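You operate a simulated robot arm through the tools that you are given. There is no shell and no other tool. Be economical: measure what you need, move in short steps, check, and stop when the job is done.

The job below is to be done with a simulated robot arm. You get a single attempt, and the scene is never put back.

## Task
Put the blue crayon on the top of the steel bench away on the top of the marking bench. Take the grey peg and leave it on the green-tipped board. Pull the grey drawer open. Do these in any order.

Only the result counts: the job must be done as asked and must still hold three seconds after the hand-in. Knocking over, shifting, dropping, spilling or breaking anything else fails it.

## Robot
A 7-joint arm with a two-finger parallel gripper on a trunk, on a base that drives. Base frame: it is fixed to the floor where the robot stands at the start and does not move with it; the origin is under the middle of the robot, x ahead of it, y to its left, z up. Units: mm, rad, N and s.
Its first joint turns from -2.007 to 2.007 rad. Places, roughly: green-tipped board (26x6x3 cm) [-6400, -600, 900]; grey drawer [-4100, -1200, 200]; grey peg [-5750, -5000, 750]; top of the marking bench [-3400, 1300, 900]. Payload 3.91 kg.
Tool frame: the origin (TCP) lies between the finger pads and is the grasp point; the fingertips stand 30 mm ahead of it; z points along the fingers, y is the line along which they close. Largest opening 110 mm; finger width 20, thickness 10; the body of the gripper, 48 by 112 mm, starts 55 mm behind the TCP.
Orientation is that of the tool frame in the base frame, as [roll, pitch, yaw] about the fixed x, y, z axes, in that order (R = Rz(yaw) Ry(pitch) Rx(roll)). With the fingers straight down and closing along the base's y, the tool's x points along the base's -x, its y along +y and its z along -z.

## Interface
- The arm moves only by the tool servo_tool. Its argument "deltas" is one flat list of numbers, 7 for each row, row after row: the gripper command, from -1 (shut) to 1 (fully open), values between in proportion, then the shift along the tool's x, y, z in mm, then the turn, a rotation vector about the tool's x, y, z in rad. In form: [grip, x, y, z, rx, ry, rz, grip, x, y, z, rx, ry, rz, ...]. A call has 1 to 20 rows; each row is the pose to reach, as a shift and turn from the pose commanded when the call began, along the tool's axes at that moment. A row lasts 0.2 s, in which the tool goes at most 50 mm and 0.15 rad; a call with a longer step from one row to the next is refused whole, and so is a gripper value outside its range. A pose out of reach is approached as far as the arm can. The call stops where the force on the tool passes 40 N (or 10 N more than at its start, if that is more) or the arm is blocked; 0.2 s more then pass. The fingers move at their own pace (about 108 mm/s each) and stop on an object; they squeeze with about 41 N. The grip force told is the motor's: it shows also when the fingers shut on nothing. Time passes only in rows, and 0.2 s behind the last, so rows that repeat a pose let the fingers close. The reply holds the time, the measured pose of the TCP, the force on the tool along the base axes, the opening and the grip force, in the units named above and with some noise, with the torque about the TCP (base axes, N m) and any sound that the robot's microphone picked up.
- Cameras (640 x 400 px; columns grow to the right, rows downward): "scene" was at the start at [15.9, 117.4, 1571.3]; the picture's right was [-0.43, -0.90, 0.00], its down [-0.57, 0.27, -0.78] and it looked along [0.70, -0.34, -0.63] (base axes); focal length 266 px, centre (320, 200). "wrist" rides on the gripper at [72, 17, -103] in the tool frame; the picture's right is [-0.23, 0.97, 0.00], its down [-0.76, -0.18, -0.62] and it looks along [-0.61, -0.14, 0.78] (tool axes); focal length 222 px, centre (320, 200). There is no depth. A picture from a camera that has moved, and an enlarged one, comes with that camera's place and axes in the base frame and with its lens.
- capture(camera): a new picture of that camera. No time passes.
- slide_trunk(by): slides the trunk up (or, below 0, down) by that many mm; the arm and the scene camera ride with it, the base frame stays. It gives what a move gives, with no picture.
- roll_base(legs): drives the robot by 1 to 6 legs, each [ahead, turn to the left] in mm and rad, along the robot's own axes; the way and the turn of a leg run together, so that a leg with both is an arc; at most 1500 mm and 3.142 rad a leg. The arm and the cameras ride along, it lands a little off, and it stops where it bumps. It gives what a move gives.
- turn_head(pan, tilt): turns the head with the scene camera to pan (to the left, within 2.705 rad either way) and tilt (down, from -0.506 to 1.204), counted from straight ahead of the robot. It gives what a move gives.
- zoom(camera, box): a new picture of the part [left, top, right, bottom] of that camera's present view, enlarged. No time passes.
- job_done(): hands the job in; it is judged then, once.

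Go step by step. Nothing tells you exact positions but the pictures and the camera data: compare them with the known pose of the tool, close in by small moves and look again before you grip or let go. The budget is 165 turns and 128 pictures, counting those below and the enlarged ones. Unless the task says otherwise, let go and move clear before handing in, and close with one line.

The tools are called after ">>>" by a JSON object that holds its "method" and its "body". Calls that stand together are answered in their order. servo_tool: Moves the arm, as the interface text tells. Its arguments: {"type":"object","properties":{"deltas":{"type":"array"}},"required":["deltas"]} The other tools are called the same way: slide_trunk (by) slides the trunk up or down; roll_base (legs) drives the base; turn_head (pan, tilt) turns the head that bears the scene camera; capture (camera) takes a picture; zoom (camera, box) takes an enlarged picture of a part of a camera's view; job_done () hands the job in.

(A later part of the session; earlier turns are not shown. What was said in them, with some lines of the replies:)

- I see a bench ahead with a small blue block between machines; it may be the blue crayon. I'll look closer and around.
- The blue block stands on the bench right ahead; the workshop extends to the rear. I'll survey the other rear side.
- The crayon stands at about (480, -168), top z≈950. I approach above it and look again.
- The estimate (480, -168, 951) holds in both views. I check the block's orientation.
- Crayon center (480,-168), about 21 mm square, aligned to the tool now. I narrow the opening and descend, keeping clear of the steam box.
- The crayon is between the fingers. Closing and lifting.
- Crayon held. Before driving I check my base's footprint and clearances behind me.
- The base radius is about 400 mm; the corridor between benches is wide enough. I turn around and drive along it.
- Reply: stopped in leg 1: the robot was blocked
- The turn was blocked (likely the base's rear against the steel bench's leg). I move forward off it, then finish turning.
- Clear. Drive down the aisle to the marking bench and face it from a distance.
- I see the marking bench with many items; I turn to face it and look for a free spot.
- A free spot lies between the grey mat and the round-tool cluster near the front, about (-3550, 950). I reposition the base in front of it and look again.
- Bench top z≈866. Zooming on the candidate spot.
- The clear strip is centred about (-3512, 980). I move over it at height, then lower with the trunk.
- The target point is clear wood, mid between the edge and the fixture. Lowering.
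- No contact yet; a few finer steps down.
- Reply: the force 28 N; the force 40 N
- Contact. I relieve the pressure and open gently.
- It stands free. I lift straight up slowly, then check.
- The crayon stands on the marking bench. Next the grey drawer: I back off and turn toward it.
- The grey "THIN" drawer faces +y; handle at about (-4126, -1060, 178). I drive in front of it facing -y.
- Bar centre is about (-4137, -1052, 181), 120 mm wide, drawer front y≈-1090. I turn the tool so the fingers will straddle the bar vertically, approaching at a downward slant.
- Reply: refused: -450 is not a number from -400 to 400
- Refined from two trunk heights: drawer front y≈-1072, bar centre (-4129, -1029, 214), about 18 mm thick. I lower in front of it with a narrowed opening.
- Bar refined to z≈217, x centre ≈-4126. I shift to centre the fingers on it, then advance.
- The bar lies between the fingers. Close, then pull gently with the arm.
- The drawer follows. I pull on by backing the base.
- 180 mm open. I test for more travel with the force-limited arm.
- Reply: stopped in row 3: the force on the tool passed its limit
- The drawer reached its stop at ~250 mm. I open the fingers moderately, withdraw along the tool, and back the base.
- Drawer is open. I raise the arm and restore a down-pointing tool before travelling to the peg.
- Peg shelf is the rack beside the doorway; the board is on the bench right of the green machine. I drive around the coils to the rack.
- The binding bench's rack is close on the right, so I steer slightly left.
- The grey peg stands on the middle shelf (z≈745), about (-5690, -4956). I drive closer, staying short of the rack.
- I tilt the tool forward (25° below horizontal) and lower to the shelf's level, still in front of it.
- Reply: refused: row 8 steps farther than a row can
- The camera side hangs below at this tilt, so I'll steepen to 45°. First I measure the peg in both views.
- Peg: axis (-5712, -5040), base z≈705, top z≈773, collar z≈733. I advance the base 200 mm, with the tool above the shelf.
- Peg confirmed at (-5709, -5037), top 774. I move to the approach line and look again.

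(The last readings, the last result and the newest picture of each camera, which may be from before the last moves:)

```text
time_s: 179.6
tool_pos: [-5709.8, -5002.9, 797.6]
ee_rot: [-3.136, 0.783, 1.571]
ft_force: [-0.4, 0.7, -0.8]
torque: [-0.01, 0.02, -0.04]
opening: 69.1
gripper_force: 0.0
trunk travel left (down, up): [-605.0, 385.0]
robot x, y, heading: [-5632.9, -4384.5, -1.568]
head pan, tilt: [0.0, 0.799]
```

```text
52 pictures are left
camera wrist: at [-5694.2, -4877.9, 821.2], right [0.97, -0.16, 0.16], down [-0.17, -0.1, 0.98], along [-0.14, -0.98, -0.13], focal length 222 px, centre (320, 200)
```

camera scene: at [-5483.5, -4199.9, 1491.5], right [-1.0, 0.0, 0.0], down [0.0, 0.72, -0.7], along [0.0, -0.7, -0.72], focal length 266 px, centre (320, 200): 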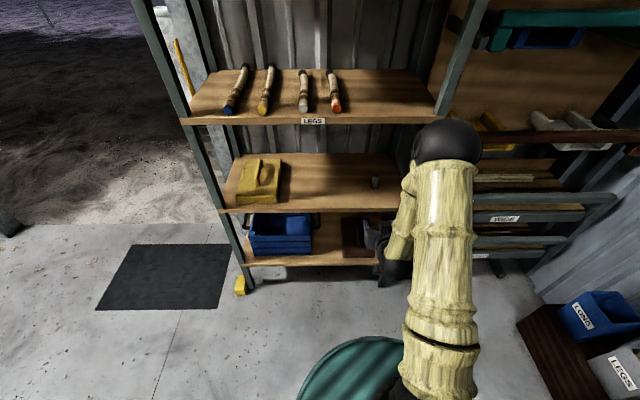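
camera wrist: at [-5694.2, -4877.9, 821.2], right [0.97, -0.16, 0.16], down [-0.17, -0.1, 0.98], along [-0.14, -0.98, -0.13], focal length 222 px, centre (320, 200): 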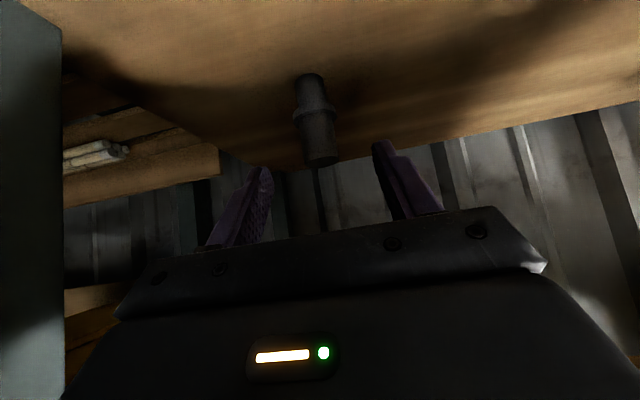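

Aligned. Advance and grip.

>>> {"method": "servo_tool", "body": {"deltas": [0.25, 0, 0, 25, 0, 0, 0, 0.25, -1, 0, 50, 0, 0, 0]}}

>>> {"method": "capture", "body": {"camera": "wrist"}}

```text
time_s: 180.2
tool_pos: [-5710.6, -5038.2, 763.5]
ee_rot: [-3.139, 0.782, 1.571]
ft_force: [0.7, 0.0, 0.7]
torque: [-0.04, -0.01, 0.0]
opening: 68.5
gripper_force: 0.1
trunk travel left (down, up): [-605.0, 385.0]
robot x, y, heading: [-5635.1, -4386.5, -1.568]
head pan, tilt: [0.0, 0.799]
```

```text
51 pictures are left
camera wrist: at [-5693.4, -4914.7, 786.9], right [0.97, -0.16, 0.16], down [-0.17, -0.1, 0.98], along [-0.14, -0.98, -0.13], focal length 222 px, centre (320, 200)
```

wrist: 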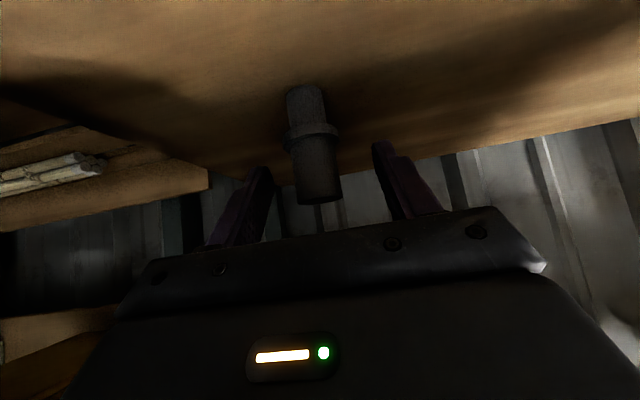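

>>> {"method": "servo_tool", "body": {"deltas": [-0.2, 0, 0, 0, 0, 0, 0, -0.5, 0, 0, 0, 0, 0, 0, -1, 0, 0, 0, 0, 0, 0, -1, 0, 0, 0, 0, 0, 0, -1, 0, 0, 0, 0, 0, 0]}}

>>> {"method": "capture", "body": {"camera": "wrist"}}

```text
time_s: 181.4
tool_pos: [-5710.9, -5039.3, 764.6]
ee_rot: [-3.136, 0.782, 1.573]
ft_force: [0.1, 0.5, -0.4]
torque: [0.01, 0.01, -0.01]
opening: 26.1
gripper_force: 41.5
trunk travel left (down, up): [-605.0, 385.0]
robot x, y, heading: [-5632.9, -4382.3, -1.563]
head pan, tilt: [0.0, 0.799]
```

```text
50 pictures are left
camera wrist: at [-5693.5, -4914.4, 787.1], right [0.97, -0.16, 0.16], down [-0.17, -0.1, 0.98], along [-0.14, -0.98, -0.13], focal length 222 px, centre (320, 200)
```

wrist: 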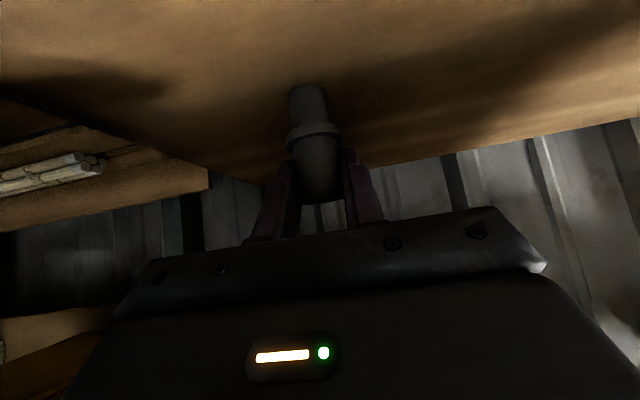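

Gripped. Lift straight up 50 mm and back out with the base.

>>> {"method": "servo_tool", "body": {"deltas": [-1, -7, 0, -7, 0, 0, 0, -1, -21, 0, -21, 0, 0, 0, -1, -35, 0, -35.5, 0, 0, 0]}}

>>> {"method": "roll_base", "body": {"legs": [[-400, 0]]}}

>>> {"method": "capture", "body": {"camera": "wrist"}}

```text
time_s: 182.2
tool_pos: [-5709.6, -5036.8, 812.1]
ee_rot: [-3.134, 0.783, 1.571]
ft_force: [0.2, -0.5, -0.5]
torque: [0.0, -0.01, 0.0]
opening: 26.1
gripper_force: 40.9
trunk travel left (down, up): [-605.0, 385.0]
robot x, y, heading: [-5632.4, -4378.8, -1.567]
head pan, tilt: [0.0, 0.799]
```

```text
time_s: 184.7
tool_pos: [-5710.9, -4635.8, 812.0]
ee_rot: [-3.136, 0.781, 1.574]
ft_force: [-0.1, -0.2, 0.0]
torque: [-0.03, 0.02, 0.0]
opening: 26.2
gripper_force: 41.2
trunk travel left (down, up): [-605.0, 385.0]
robot x, y, heading: [-5637.4, -3978.7, -1.562]
head pan, tilt: [0.0, 0.799]
```

```text
49 pictures are left
camera wrist: at [-5694.6, -4510.6, 835.7], right [0.97, -0.16, 0.16], down [-0.17, -0.1, 0.98], along [-0.14, -0.98, -0.13], focal length 222 px, centre (320, 200)
```

wrist: 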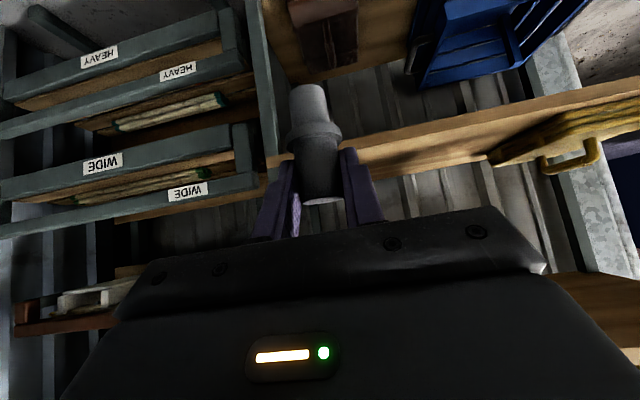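

Peg secure. I raise for travel and go back up the aisle toward the board.

>>> {"method": "slide_trunk", "body": {"by": 250}}

>>> {"method": "roll_base", "body": {"legs": [[130, 0], [0, 2.95], [1050, 0], [0, 0.18], [1100, 0]]}}

>>> {"method": "turn_head", "body": {"pan": 0.5, "tilt": 0.4}}

>>> {"method": "capture", "body": {"camera": "scene"}}

```text
time_s: 187.3
tool_pos: [-5710.8, -4635.3, 1063.1]
ee_rot: [-3.136, 0.784, 1.572]
ft_force: [0.2, -0.6, -0.2]
torque: [-0.02, 0.01, 0.05]
opening: 26.1
gripper_force: 40.7
trunk travel left (down, up): [-855.0, 135.0]
robot x, y, heading: [-5637.0, -3980.8, -1.57]
head pan, tilt: [0.0, 0.799]
```

```text
time_s: 206.5
tool_pos: [-5501.2, -1320.3, 1061.4]
ee_rot: [-3.135, 0.783, -1.514]
ft_force: [0.4, 0.5, 0.6]
torque: [-0.02, -0.02, 0.0]
opening: 25.2
gripper_force: 41.0
trunk travel left (down, up): [-855.0, 135.0]
robot x, y, heading: [-5541.5, -1979.0, 1.626]
head pan, tilt: [0.0, 0.799]
```

```text
time_s: 207.4
tool_pos: [-5500.2, -1321.3, 1062.6]
ee_rot: [-3.135, 0.782, -1.516]
ft_force: [0.1, 0.3, -0.3]
torque: [0.0, 0.02, 0.01]
opening: 25.1
gripper_force: 40.9
trunk travel left (down, up): [-855.0, 135.0]
robot x, y, heading: [-5540.3, -1978.5, 1.631]
head pan, tilt: [0.499, 0.4]
```

```text
48 pictures are left
camera scene: at [-5740.1, -1967.3, 1776.5], right [0.85, 0.53, 0.0], down [0.21, -0.33, -0.92], along [-0.49, 0.78, -0.39], focal length 266 px, centre (320, 200)
```

scene: 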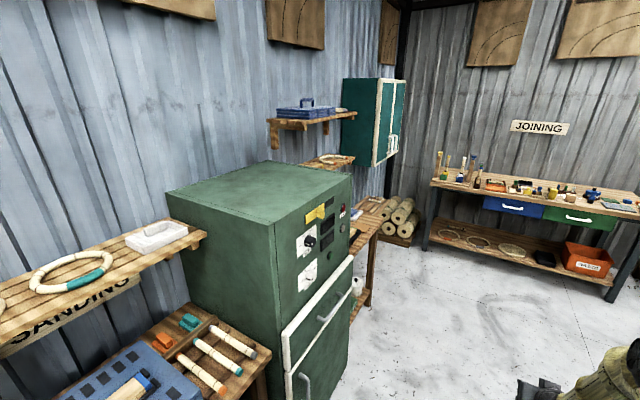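

>>> {"method": "capture", "body": {"camera": "wrist"}}

>>> {"method": "roll_base", "body": {"legs": [[0, -0.09], [1350, 0], [0, 1.6]]}}

>>> {"method": "turn_head", "body": {"pan": 0.0, "tilt": 0.6}}

>>> {"method": "capture", "body": {"camera": "scene"}}

```text
47 pictures are left
camera wrist: at [-5511.9, -1446.0, 1085.5], right [-0.98, 0.11, 0.16], down [0.17, 0.11, 0.98], along [0.09, 0.99, -0.13], focal length 222 px, centre (320, 200)
```

wrist: 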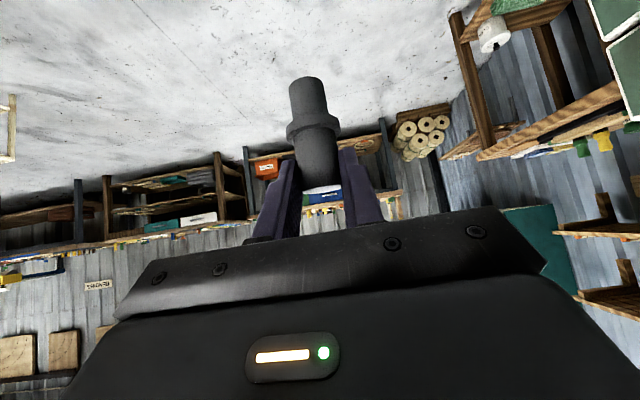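

```text
time_s: 218.4
tool_pos: [-6166.8, -601.4, 1063.4]
ee_rot: [-3.137, 0.783, 0.02]
ft_force: [-0.6, 0.6, -0.2]
torque: [0.0, -0.02, 0.02]
opening: 25.7
gripper_force: 40.7
trunk travel left (down, up): [-855.0, 135.0]
robot x, y, heading: [-5511.1, -663.2, -3.117]
head pan, tilt: [0.499, 0.4]
```

```text
time_s: 219.4
tool_pos: [-6166.1, -602.3, 1062.3]
ee_rot: [-3.136, 0.782, 0.021]
ft_force: [-0.2, 0.2, -0.3]
torque: [0.02, 0.0, 0.0]
opening: 25.6
gripper_force: 40.6
trunk travel left (down, up): [-855.0, 135.0]
robot x, y, heading: [-5506.4, -666.0, -3.115]
head pan, tilt: [0.0, 0.6]
```

```text
46 pictures are left
camera scene: at [-5536.3, -815.8, 1758.3], right [-0.02, 1.0, 0.0], down [0.56, 0.01, -0.83], along [-0.82, -0.02, -0.56], focal length 266 px, centre (320, 200)
```

scene: 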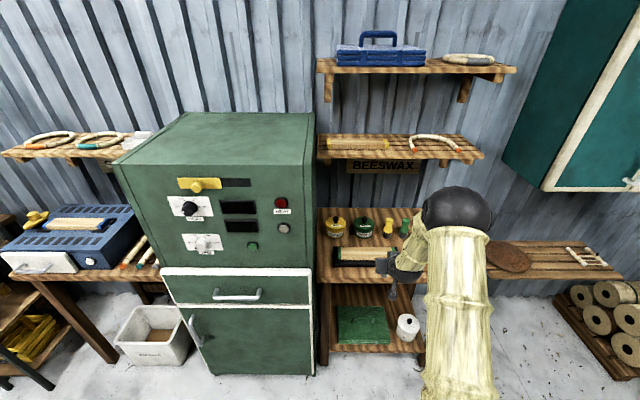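

>>> {"method": "zoom", "body": {"camera": "scene", "box": [310, 195, 450, 300]}}

>>> {"method": "zoom", "body": {"camera": "wrist", "box": [160, 0, 640, 220]}}

>>> {"method": "zoom", "body": {"camera": "scene", "box": [310, 120, 500, 175]}}

```text
3.81 times, centred on (380, 248) of scene
camera zoom: at [-5536.3, -815.8, 1758.3], right [-0.02, 1.0, 0.0], down [0.56, 0.01, -0.83], along [-0.82, -0.02, -0.56], focal length 1015 px, centre (91, 19)
```

zoom: 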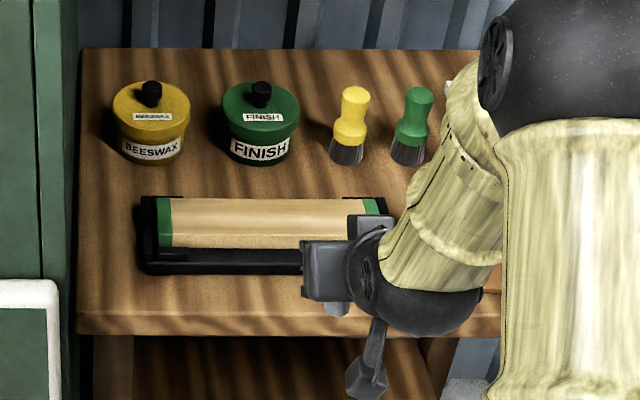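

```text
1.33 times, centred on (400, 110) of wrist
camera zoom: at [-6042.8, -616.2, 1085.5], right [-0.14, -0.98, 0.16], down [-0.1, 0.17, 0.98], along [-0.98, 0.12, -0.13], focal length 296 px, centre (213, 320)
```

zoom: 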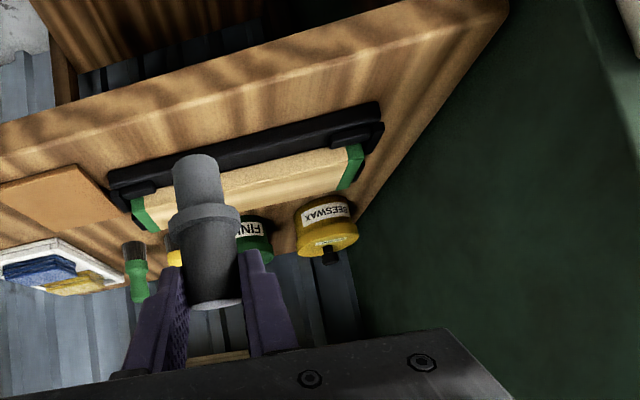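

```text
3.37 times, centred on (405, 148) of scene
camera zoom: at [-5536.3, -815.8, 1758.3], right [-0.02, 1.0, 0.0], down [0.56, 0.01, -0.83], along [-0.82, -0.02, -0.56], focal length 898 px, centre (34, 377)
```

zoom: 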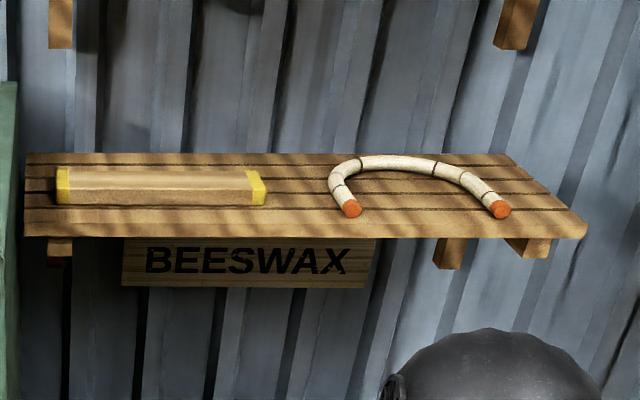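

The green-tipped board lies in a black holder: centre about (-6388, -636), top z≈895. I drive forward 200 mm with the peg held above it.

>>> {"method": "roll_base", "body": {"legs": [[190, 0]]}}

>>> {"method": "capture", "body": {"camera": "wrist"}}

>>> {"method": "capture", "body": {"camera": "scene"}}

```text
time_s: 220.9
tool_pos: [-6361.3, -607.4, 1063.0]
ee_rot: [-3.138, 0.781, 0.02]
ft_force: [-0.1, 0.1, -0.4]
torque: [-0.03, -0.02, -0.01]
opening: 25.8
gripper_force: 41.3
trunk travel left (down, up): [-855.0, 135.0]
robot x, y, heading: [-5699.4, -671.4, -3.12]
head pan, tilt: [0.0, 0.6]
```

```text
42 pictures are left
camera wrist: at [-6236.8, -621.6, 1084.9], right [-0.14, -0.98, 0.16], down [-0.11, 0.17, 0.98], along [-0.98, 0.12, -0.13], focal length 222 px, centre (320, 200)
```

wrist: 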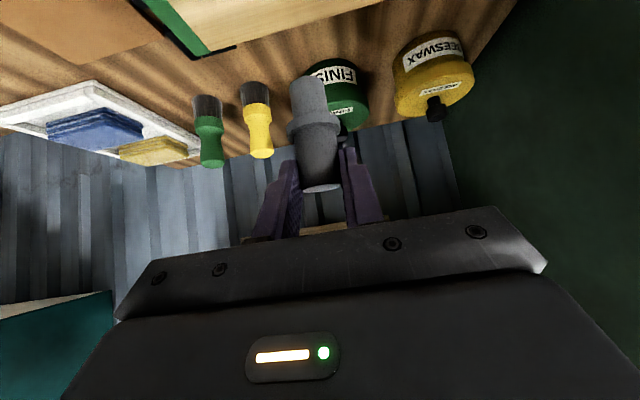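

```text
41 pictures are left
camera scene: at [-5730.7, -820.4, 1758.3], right [-0.03, 1.0, 0.0], down [0.57, 0.01, -0.82], along [-0.82, -0.02, -0.57], focal length 266 px, centre (320, 200)
```

scene: 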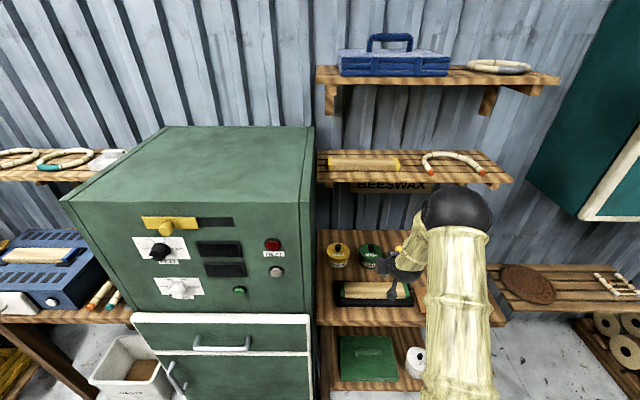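

>>> {"method": "zoom", "body": {"camera": "scene", "box": [320, 235, 430, 318]}}

```text
4.82 times, centred on (375, 276) of scene
camera zoom: at [-5730.7, -820.4, 1758.3], right [-0.03, 1.0, 0.0], down [0.57, 0.01, -0.82], along [-0.82, -0.02, -0.57], focal length 1284 px, centre (55, -169)
```

zoom: 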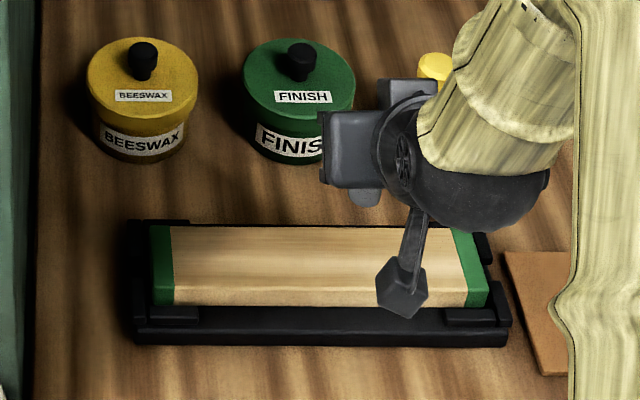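

>>> {"method": "servo_tool", "body": {"deltas": [-1, 10, 8, 27, 0, 0, 0, -1, 20, 15, 54, 0, 0, 0, -1, 29, 22, 81, 0, 0, 0]}}

>>> {"method": "capture", "body": {"camera": "wrist"}}

>>> {"method": "zoom", "body": {"camera": "scene", "box": [320, 235, 430, 318]}}

```text
time_s: 221.7
tool_pos: [-6396.3, -628.8, 981.9]
ee_rot: [-3.136, 0.781, 0.023]
ft_force: [-0.1, 0.0, 0.9]
torque: [0.0, -0.02, 0.03]
opening: 25.7
gripper_force: 41.7
trunk travel left (down, up): [-855.0, 135.0]
robot x, y, heading: [-5700.4, -669.8, -3.116]
head pan, tilt: [0.0, 0.6]
```

```text
39 pictures are left
camera wrist: at [-6272.3, -643.1, 1004.9], right [-0.14, -0.98, 0.16], down [-0.11, 0.17, 0.98], along [-0.98, 0.12, -0.13], focal length 222 px, centre (320, 200)
```

wrist: 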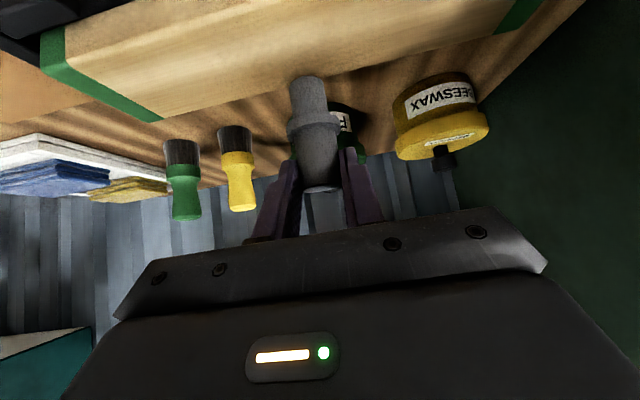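

```text
4.82 times, centred on (375, 276) of scene
camera zoom: at [-5730.4, -820.9, 1758.3], right [-0.03, 1.0, 0.0], down [0.57, 0.01, -0.82], along [-0.82, -0.02, -0.57], focal length 1284 px, centre (55, -169)
```

zoom: 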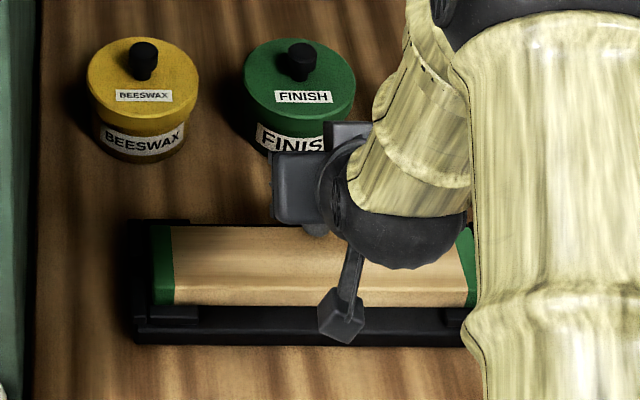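

The drop point falls mid-board (x≈-6395 within -6363…-6424, top ≈895). Lowering until contact.

>>> {"method": "servo_tool", "body": {"deltas": [-1, 7, 0, 7, 0, 0, 0, -1, 12, 0, 12, 0, 0, 0]}}

>>> {"method": "servo_tool", "body": {"deltas": [-1, 1.4, 0, 1.4, 0, 0, 0, -1, 2.8, 0, 2.8, 0, 0, 0]}}

>>> {"method": "capture", "body": {"camera": "wrist"}}

```text
time_s: 222.5
tool_pos: [-6400.4, -626.7, 977.0]
ee_rot: [-3.133, 0.806, 0.024]
ft_force: [5.4, 0.9, 19.1]
torque: [-0.02, -0.28, 0.0]
opening: 25.5
gripper_force: 41.0
trunk travel left (down, up): [-855.0, 135.0]
robot x, y, heading: [-5703.4, -667.8, -3.118]
head pan, tilt: [0.0, 0.6]
stopped in row 2: the force on the tool passed its limit (the readings are from after the stop); the commanded pose is now the measured one
```

```text
time_s: 223.2
tool_pos: [-6403.5, -626.8, 976.4]
ee_rot: [-3.133, 0.818, 0.023]
ft_force: [5.0, 0.6, 18.7]
torque: [-0.01, -0.34, 0.0]
opening: 25.9
gripper_force: 40.5
trunk travel left (down, up): [-855.0, 135.0]
robot x, y, heading: [-5704.9, -664.7, -3.12]
head pan, tilt: [0.0, 0.6]
stopped in row 2: the force on the tool passed its limit (the readings are from after the stop); the commanded pose is now the measured one
```

```text
37 pictures are left
camera wrist: at [-6279.0, -642.5, 995.0], right [-0.14, -0.98, 0.16], down [-0.07, 0.17, 0.98], along [-0.99, 0.12, -0.09], focal length 222 px, centre (320, 200)
```

wrist: 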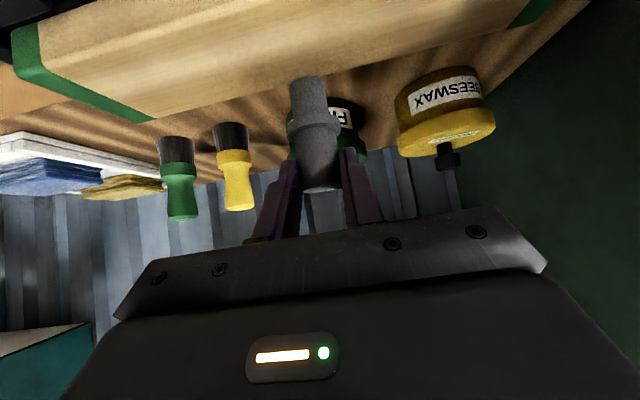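

Contact at peg bottom z≈912: the board is higher than assumed, so its centre is nearer, x≈-6378, and the peg sat at the back edge. I lift, restore the tilt and re-aim.

>>> {"method": "servo_tool", "body": {"deltas": [-1, -7.3, 0, -6.8, 0, 0, 0, -1, -10, 0, -20, 0, 0.02, 0, -1, -1.1, 0, -35.3, 0, 0.037, 0]}}

>>> {"method": "capture", "body": {"camera": "wrist"}}

>>> {"method": "zoom", "body": {"camera": "scene", "box": [320, 235, 430, 318]}}

```text
time_s: 224.0
tool_pos: [-6379.1, -629.0, 996.9]
ee_rot: [-3.134, 0.771, 0.022]
ft_force: [-0.1, -0.4, -0.2]
torque: [-0.01, -0.02, -0.01]
opening: 25.4
gripper_force: 41.2
trunk travel left (down, up): [-855.0, 135.0]
robot x, y, heading: [-5705.6, -668.4, -3.118]
head pan, tilt: [0.0, 0.6]
```

```text
36 pictures are left
camera wrist: at [-6254.9, -642.5, 1021.0], right [-0.15, -0.98, 0.15], down [-0.11, 0.17, 0.98], along [-0.98, 0.12, -0.14], focal length 222 px, centre (320, 200)
```

wrist: 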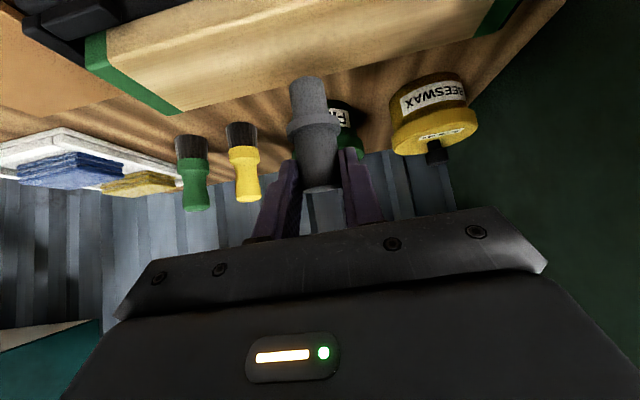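

```text
4.82 times, centred on (375, 276) of scene
camera zoom: at [-5728.5, -820.4, 1758.3], right [-0.03, 1.0, 0.0], down [0.56, 0.01, -0.83], along [-0.82, -0.02, -0.56], focal length 1284 px, centre (55, -169)
```

zoom: 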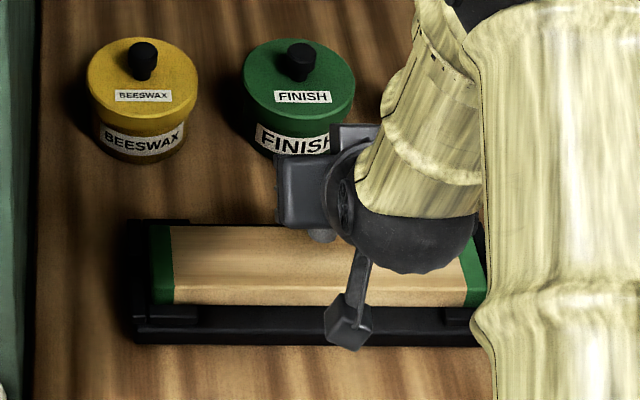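

Board unmoved; peg base is at about (-6379, -629, 933), over the board's middle. I lower the last ~20 mm softly.

>>> {"method": "servo_tool", "body": {"deltas": [-1, 5.6, 0, 5.7, 0, 0, 0, -1, 10.5, 0, 10.8, 0, 0, 0, -1, 11.2, 0, 11.5, 0, 0, 0]}}

>>> {"method": "servo_tool", "body": {"deltas": [-1, 0.7, 0, 0.7, 0, 0, 0, -1, 1.4, 0, 1.4, 0, 0, 0]}}

```text
time_s: 224.8
tool_pos: [-6378.4, -627.2, 982.8]
ee_rot: [-3.135, 0.773, 0.022]
ft_force: [-0.6, -0.2, -0.3]
torque: [-0.03, -0.01, 0.01]
opening: 25.6
gripper_force: 40.8
trunk travel left (down, up): [-855.0, 135.0]
robot x, y, heading: [-5703.1, -667.0, -3.111]
head pan, tilt: [0.0, 0.6]
```

```text
time_s: 225.4
tool_pos: [-6378.8, -626.9, 980.8]
ee_rot: [-3.135, 0.773, 0.021]
ft_force: [-0.1, -0.4, -0.5]
torque: [0.01, 0.01, -0.02]
opening: 25.5
gripper_force: 41.1
trunk travel left (down, up): [-855.0, 135.0]
robot x, y, heading: [-5702.2, -667.8, -3.117]
head pan, tilt: [0.0, 0.6]
```

>>> {"method": "servo_tool", "body": {"deltas": [-1, 0.7, 0, 0.7, 0, 0, 0, -1, 1.4, 0, 1.4, 0, 0, 0]}}

>>> {"method": "servo_tool", "body": {"deltas": [-1, 0.7, 0, 0.7, 0, 0, 0, -1, 1.4, 0, 1.4, 0, 0, 0]}}

```text
time_s: 226.0
tool_pos: [-6377.5, -627.1, 977.7]
ee_rot: [-3.134, 0.772, 0.023]
ft_force: [0.2, -0.3, -0.7]
torque: [0.02, 0.04, -0.02]
opening: 25.7
gripper_force: 40.8
trunk travel left (down, up): [-855.0, 135.0]
robot x, y, heading: [-5703.7, -664.6, -3.116]
head pan, tilt: [0.0, 0.6]
```

```text
time_s: 226.6
tool_pos: [-6379.9, -627.4, 978.3]
ee_rot: [-3.135, 0.776, 0.024]
ft_force: [-0.5, -0.9, 4.9]
torque: [0.0, 0.15, 0.0]
opening: 25.5
gripper_force: 41.1
trunk travel left (down, up): [-855.0, 135.0]
robot x, y, heading: [-5700.7, -668.7, -3.119]
head pan, tilt: [0.0, 0.6]
```

Contact at 5 N. I look at the peg's stance before letting go.

>>> {"method": "capture", "body": {"camera": "wrist"}}

>>> {"method": "zoom", "body": {"camera": "scene", "box": [340, 255, 410, 308]}}

```text
34 pictures are left
camera wrist: at [-6255.0, -642.1, 1001.2], right [-0.14, -0.98, 0.15], down [-0.11, 0.17, 0.98], along [-0.98, 0.12, -0.13], focal length 222 px, centre (320, 200)
```

wrist: 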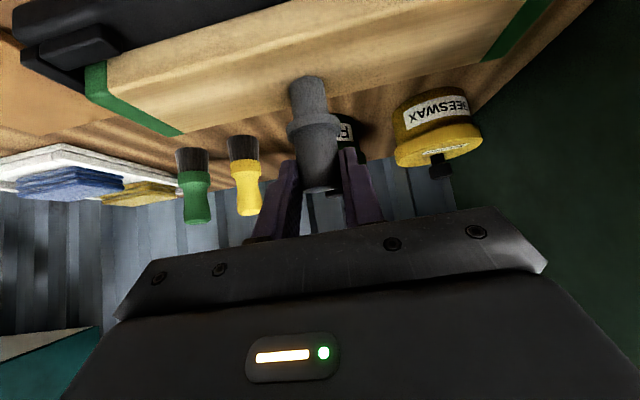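

```text
7.55 times, centred on (375, 282) of scene
camera zoom: at [-5728.4, -820.5, 1758.4], right [-0.03, 1.0, 0.0], down [0.56, 0.01, -0.83], along [-0.82, -0.02, -0.56], focal length 2012 px, centre (-95, -415)
```

zoom: 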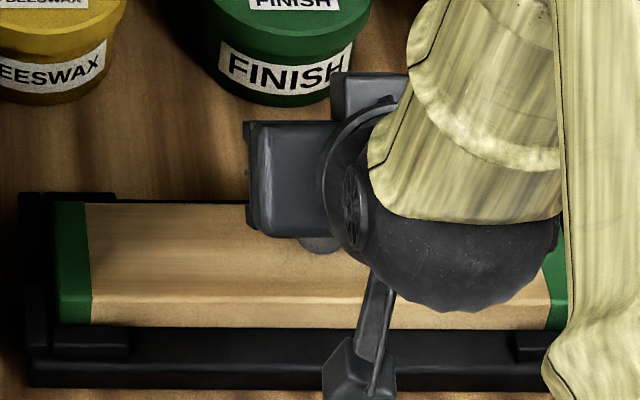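

The base sits well inside the board's face. I open in steps.

>>> {"method": "servo_tool", "body": {"deltas": [-1, -0.4, 0, -0.4, 0, 0, 0, -0.5, -0.4, 0, -0.4, 0, 0, 0, -0.4, -0.4, 0, -0.4, 0, 0, 0, -0.2, -0.4, 0, -0.4, 0, 0, 0, 0.09, -0.4, 0, -0.4, 0, 0, 0, 0.09, -0.4, 0, -0.4, 0, 0, 0]}}

>>> {"method": "capture", "body": {"camera": "wrist"}}

```text
time_s: 228.0
tool_pos: [-6378.6, -628.4, 977.6]
ee_rot: [-3.134, 0.774, 0.022]
ft_force: [0.2, 0.8, -0.3]
torque: [0.03, -0.04, -0.01]
opening: 60.1
gripper_force: 0.0
trunk travel left (down, up): [-855.0, 135.0]
robot x, y, heading: [-5700.6, -668.2, -3.113]
head pan, tilt: [0.0, 0.6]
```

```text
32 pictures are left
camera wrist: at [-6254.7, -642.5, 1000.7], right [-0.14, -0.98, 0.15], down [-0.11, 0.17, 0.98], along [-0.98, 0.12, -0.14], focal length 222 px, centre (320, 200)
```

wrist: 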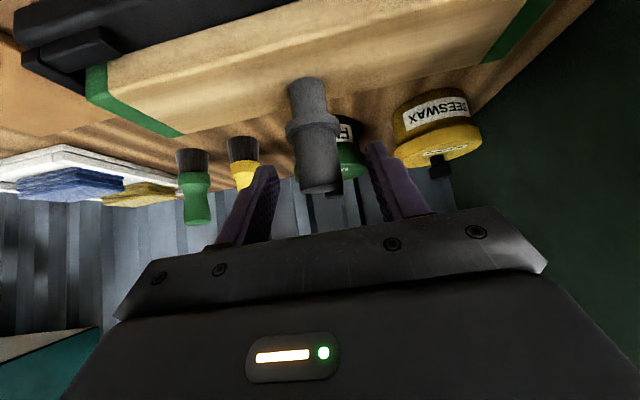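

It stands. Retract along the tool axis.

>>> {"method": "servo_tool", "body": {"deltas": [0.09, 0, 0, -15, 0, 0, 0, 0.09, 0, 0, -35, 0, 0, 0, 0.09, 0, 0, -65, 0, 0, 0, 0.09, 0, 0, -100, 0, 0, 0, 0.09, 0, 0, -140, 0, 0, 0]}}

>>> {"method": "roll_base", "body": {"legs": [[-250, 0]]}}

>>> {"method": "capture", "body": {"camera": "wrist"}}

>>> {"method": "capture", "body": {"camera": "scene"}}

```text
time_s: 229.2
tool_pos: [-6278.7, -626.7, 1077.2]
ee_rot: [-3.134, 0.775, 0.022]
ft_force: [-0.8, 0.7, -0.1]
torque: [-0.01, -0.02, 0.0]
opening: 60.2
gripper_force: 0.0
trunk travel left (down, up): [-855.0, 135.0]
robot x, y, heading: [-5702.7, -670.8, -3.122]
head pan, tilt: [0.0, 0.6]
```

```text
time_s: 231.1
tool_pos: [-6029.8, -623.4, 1076.7]
ee_rot: [-3.138, 0.774, 0.027]
ft_force: [-0.2, 0.0, -0.4]
torque: [0.01, 0.0, 0.0]
opening: 60.0
gripper_force: 0.0
trunk travel left (down, up): [-855.0, 135.0]
robot x, y, heading: [-5452.8, -666.7, -3.116]
head pan, tilt: [0.0, 0.6]
```

```text
31 pictures are left
camera wrist: at [-5906.0, -636.4, 1099.7], right [-0.14, -0.98, 0.15], down [-0.11, 0.17, 0.98], along [-0.98, 0.12, -0.13], focal length 222 px, centre (320, 200)
```

wrist: 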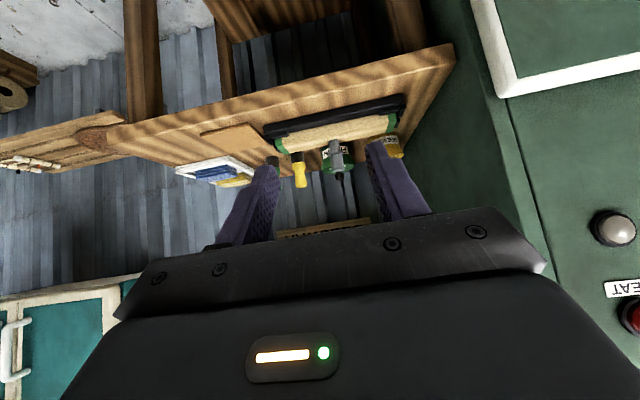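

```text
30 pictures are left
camera scene: at [-5477.0, -813.9, 1758.4], right [-0.03, 1.0, 0.0], down [0.56, 0.02, -0.83], along [-0.83, -0.02, -0.56], focal length 266 px, centre (320, 200)
```

scene: 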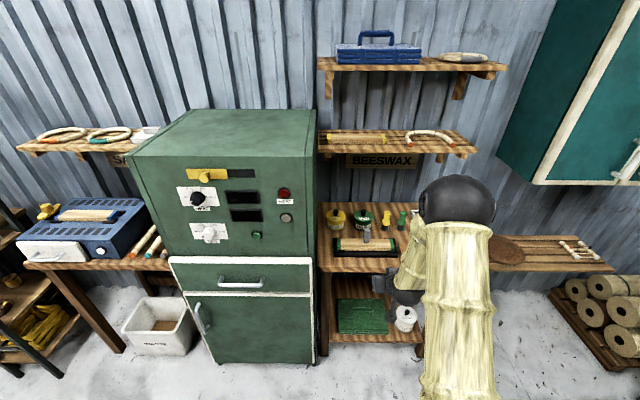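

>>> {"method": "zoom", "body": {"camera": "scene", "box": [320, 195, 420, 270]}}

>>> {"method": "turn_head", "body": {"pan": 1.9, "tilt": 0.4}}

>>> {"method": "capture", "body": {"camera": "scene"}}

>>> {"method": "turn_head", "body": {"pan": -2.3, "tilt": 0.3}}

>>> {"method": "capture", "body": {"camera": "scene"}}

```text
5.33 times, centred on (370, 232) of scene
camera zoom: at [-5477.0, -813.9, 1758.4], right [-0.03, 1.0, 0.0], down [0.56, 0.02, -0.83], along [-0.83, -0.02, -0.56], focal length 1421 px, centre (53, 27)
```

zoom: 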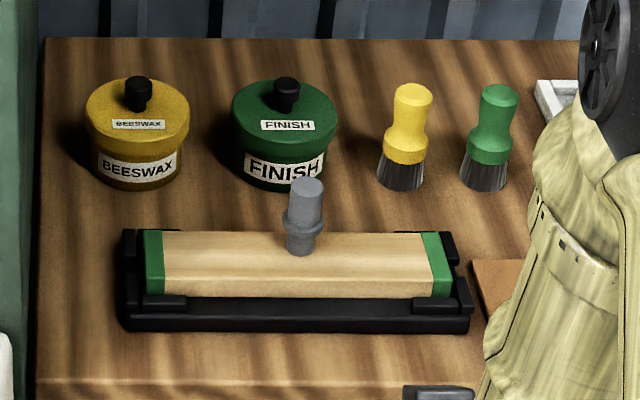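

```text
time_s: 232.9
tool_pos: [-6030.1, -621.7, 1075.1]
ee_rot: [-3.135, 0.774, 0.027]
ft_force: [0.0, 0.0, 1.0]
torque: [0.02, 0.02, -0.01]
opening: 60.0
gripper_force: 0.1
trunk travel left (down, up): [-855.0, 135.0]
robot x, y, heading: [-5451.7, -663.6, -3.113]
head pan, tilt: [1.901, 0.4]
```

```text
28 pictures are left
camera scene: at [-5358.0, -898.3, 1776.6], right [-0.94, -0.35, 0.0], down [-0.14, 0.36, -0.92], along [0.32, -0.86, -0.39], focal length 266 px, centre (320, 200)
```

scene: 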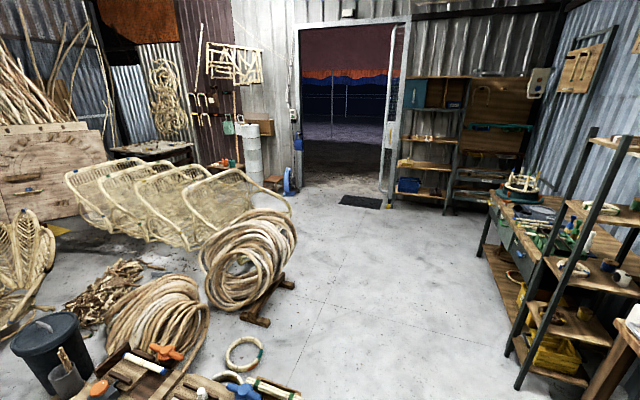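

```text
time_s: 236.3
tool_pos: [-6030.3, -621.8, 1076.0]
ee_rot: [-3.135, 0.774, 0.027]
ft_force: [0.6, 0.2, -0.7]
torque: [-0.03, -0.01, -0.03]
opening: 60.1
gripper_force: 0.1
trunk travel left (down, up): [-855.0, 135.0]
robot x, y, heading: [-5456.3, -659.4, -3.113]
head pan, tilt: [-2.3, 0.3]
```

```text
27 pictures are left
camera scene: at [-5330.0, -740.1, 1785.8], right [0.76, -0.65, 0.0], down [-0.19, -0.23, -0.96], along [0.62, 0.73, -0.3], focal length 266 px, centre (320, 200)
```

scene: 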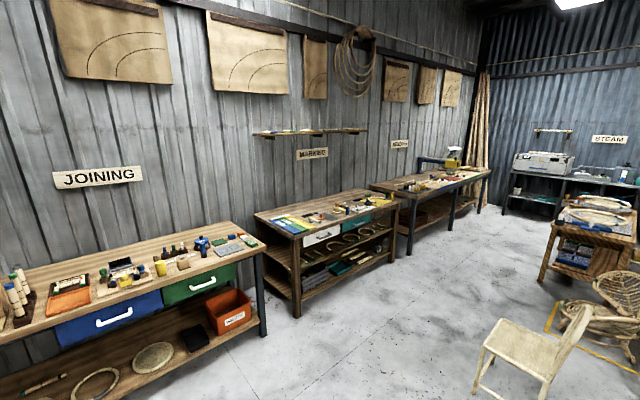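

>>> {"method": "zoom", "body": {"camera": "scene", "box": [250, 180, 410, 280]}}

>>> {"method": "turn_head", "body": {"pan": 2.5, "tilt": 0.6}}

>>> {"method": "capture", "body": {"camera": "scene"}}

```text
4.00 times, centred on (330, 230) of scene
camera zoom: at [-5330.0, -740.1, 1785.8], right [0.76, -0.65, 0.0], down [-0.19, -0.23, -0.96], along [0.62, 0.73, -0.3], focal length 1066 px, centre (280, 80)
```

zoom: 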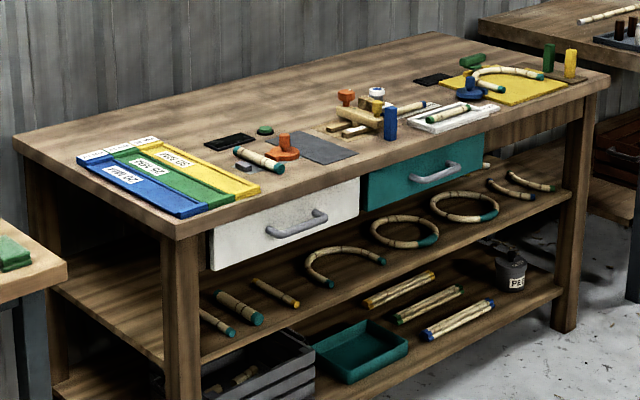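

```text
time_s: 240.1
tool_pos: [-6031.7, -621.0, 1075.7]
ee_rot: [-3.135, 0.774, 0.027]
ft_force: [0.1, 1.2, 0.8]
torque: [0.03, 0.02, -0.06]
opening: 59.8
gripper_force: 0.1
trunk travel left (down, up): [-855.0, 135.0]
robot x, y, heading: [-5450.7, -666.1, -3.118]
head pan, tilt: [2.499, 0.6]
```

```text
25 pictures are left
camera scene: at [-5318.1, -862.5, 1758.3], right [-0.58, -0.82, 0.0], down [-0.46, 0.33, -0.83], along [0.67, -0.48, -0.56], focal length 266 px, centre (320, 200)
```

scene: 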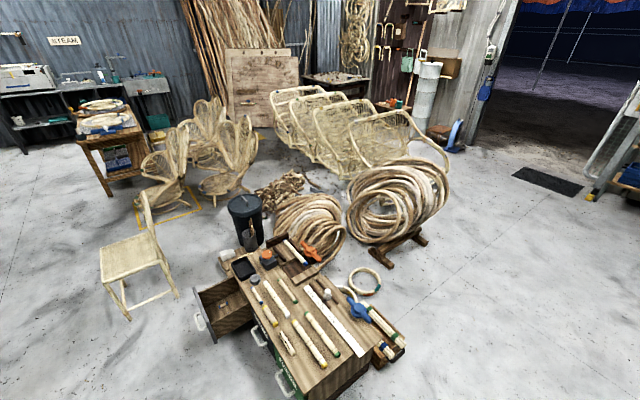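

The drawer is open, the peg stands on the green-tipped board, the crayon stands on the marking bench, and the gripper is empty and clear. I'm handing in.

>>> {"method": "job_done", "body": {}}

```text
The job is handed in.
```

I put the blue crayon on top of the marking bench, stood the grey peg on the green-tipped board, and pulled the grey drawer open to its stop. In the last pictures all three were in place and nothing nearby looked disturbed.
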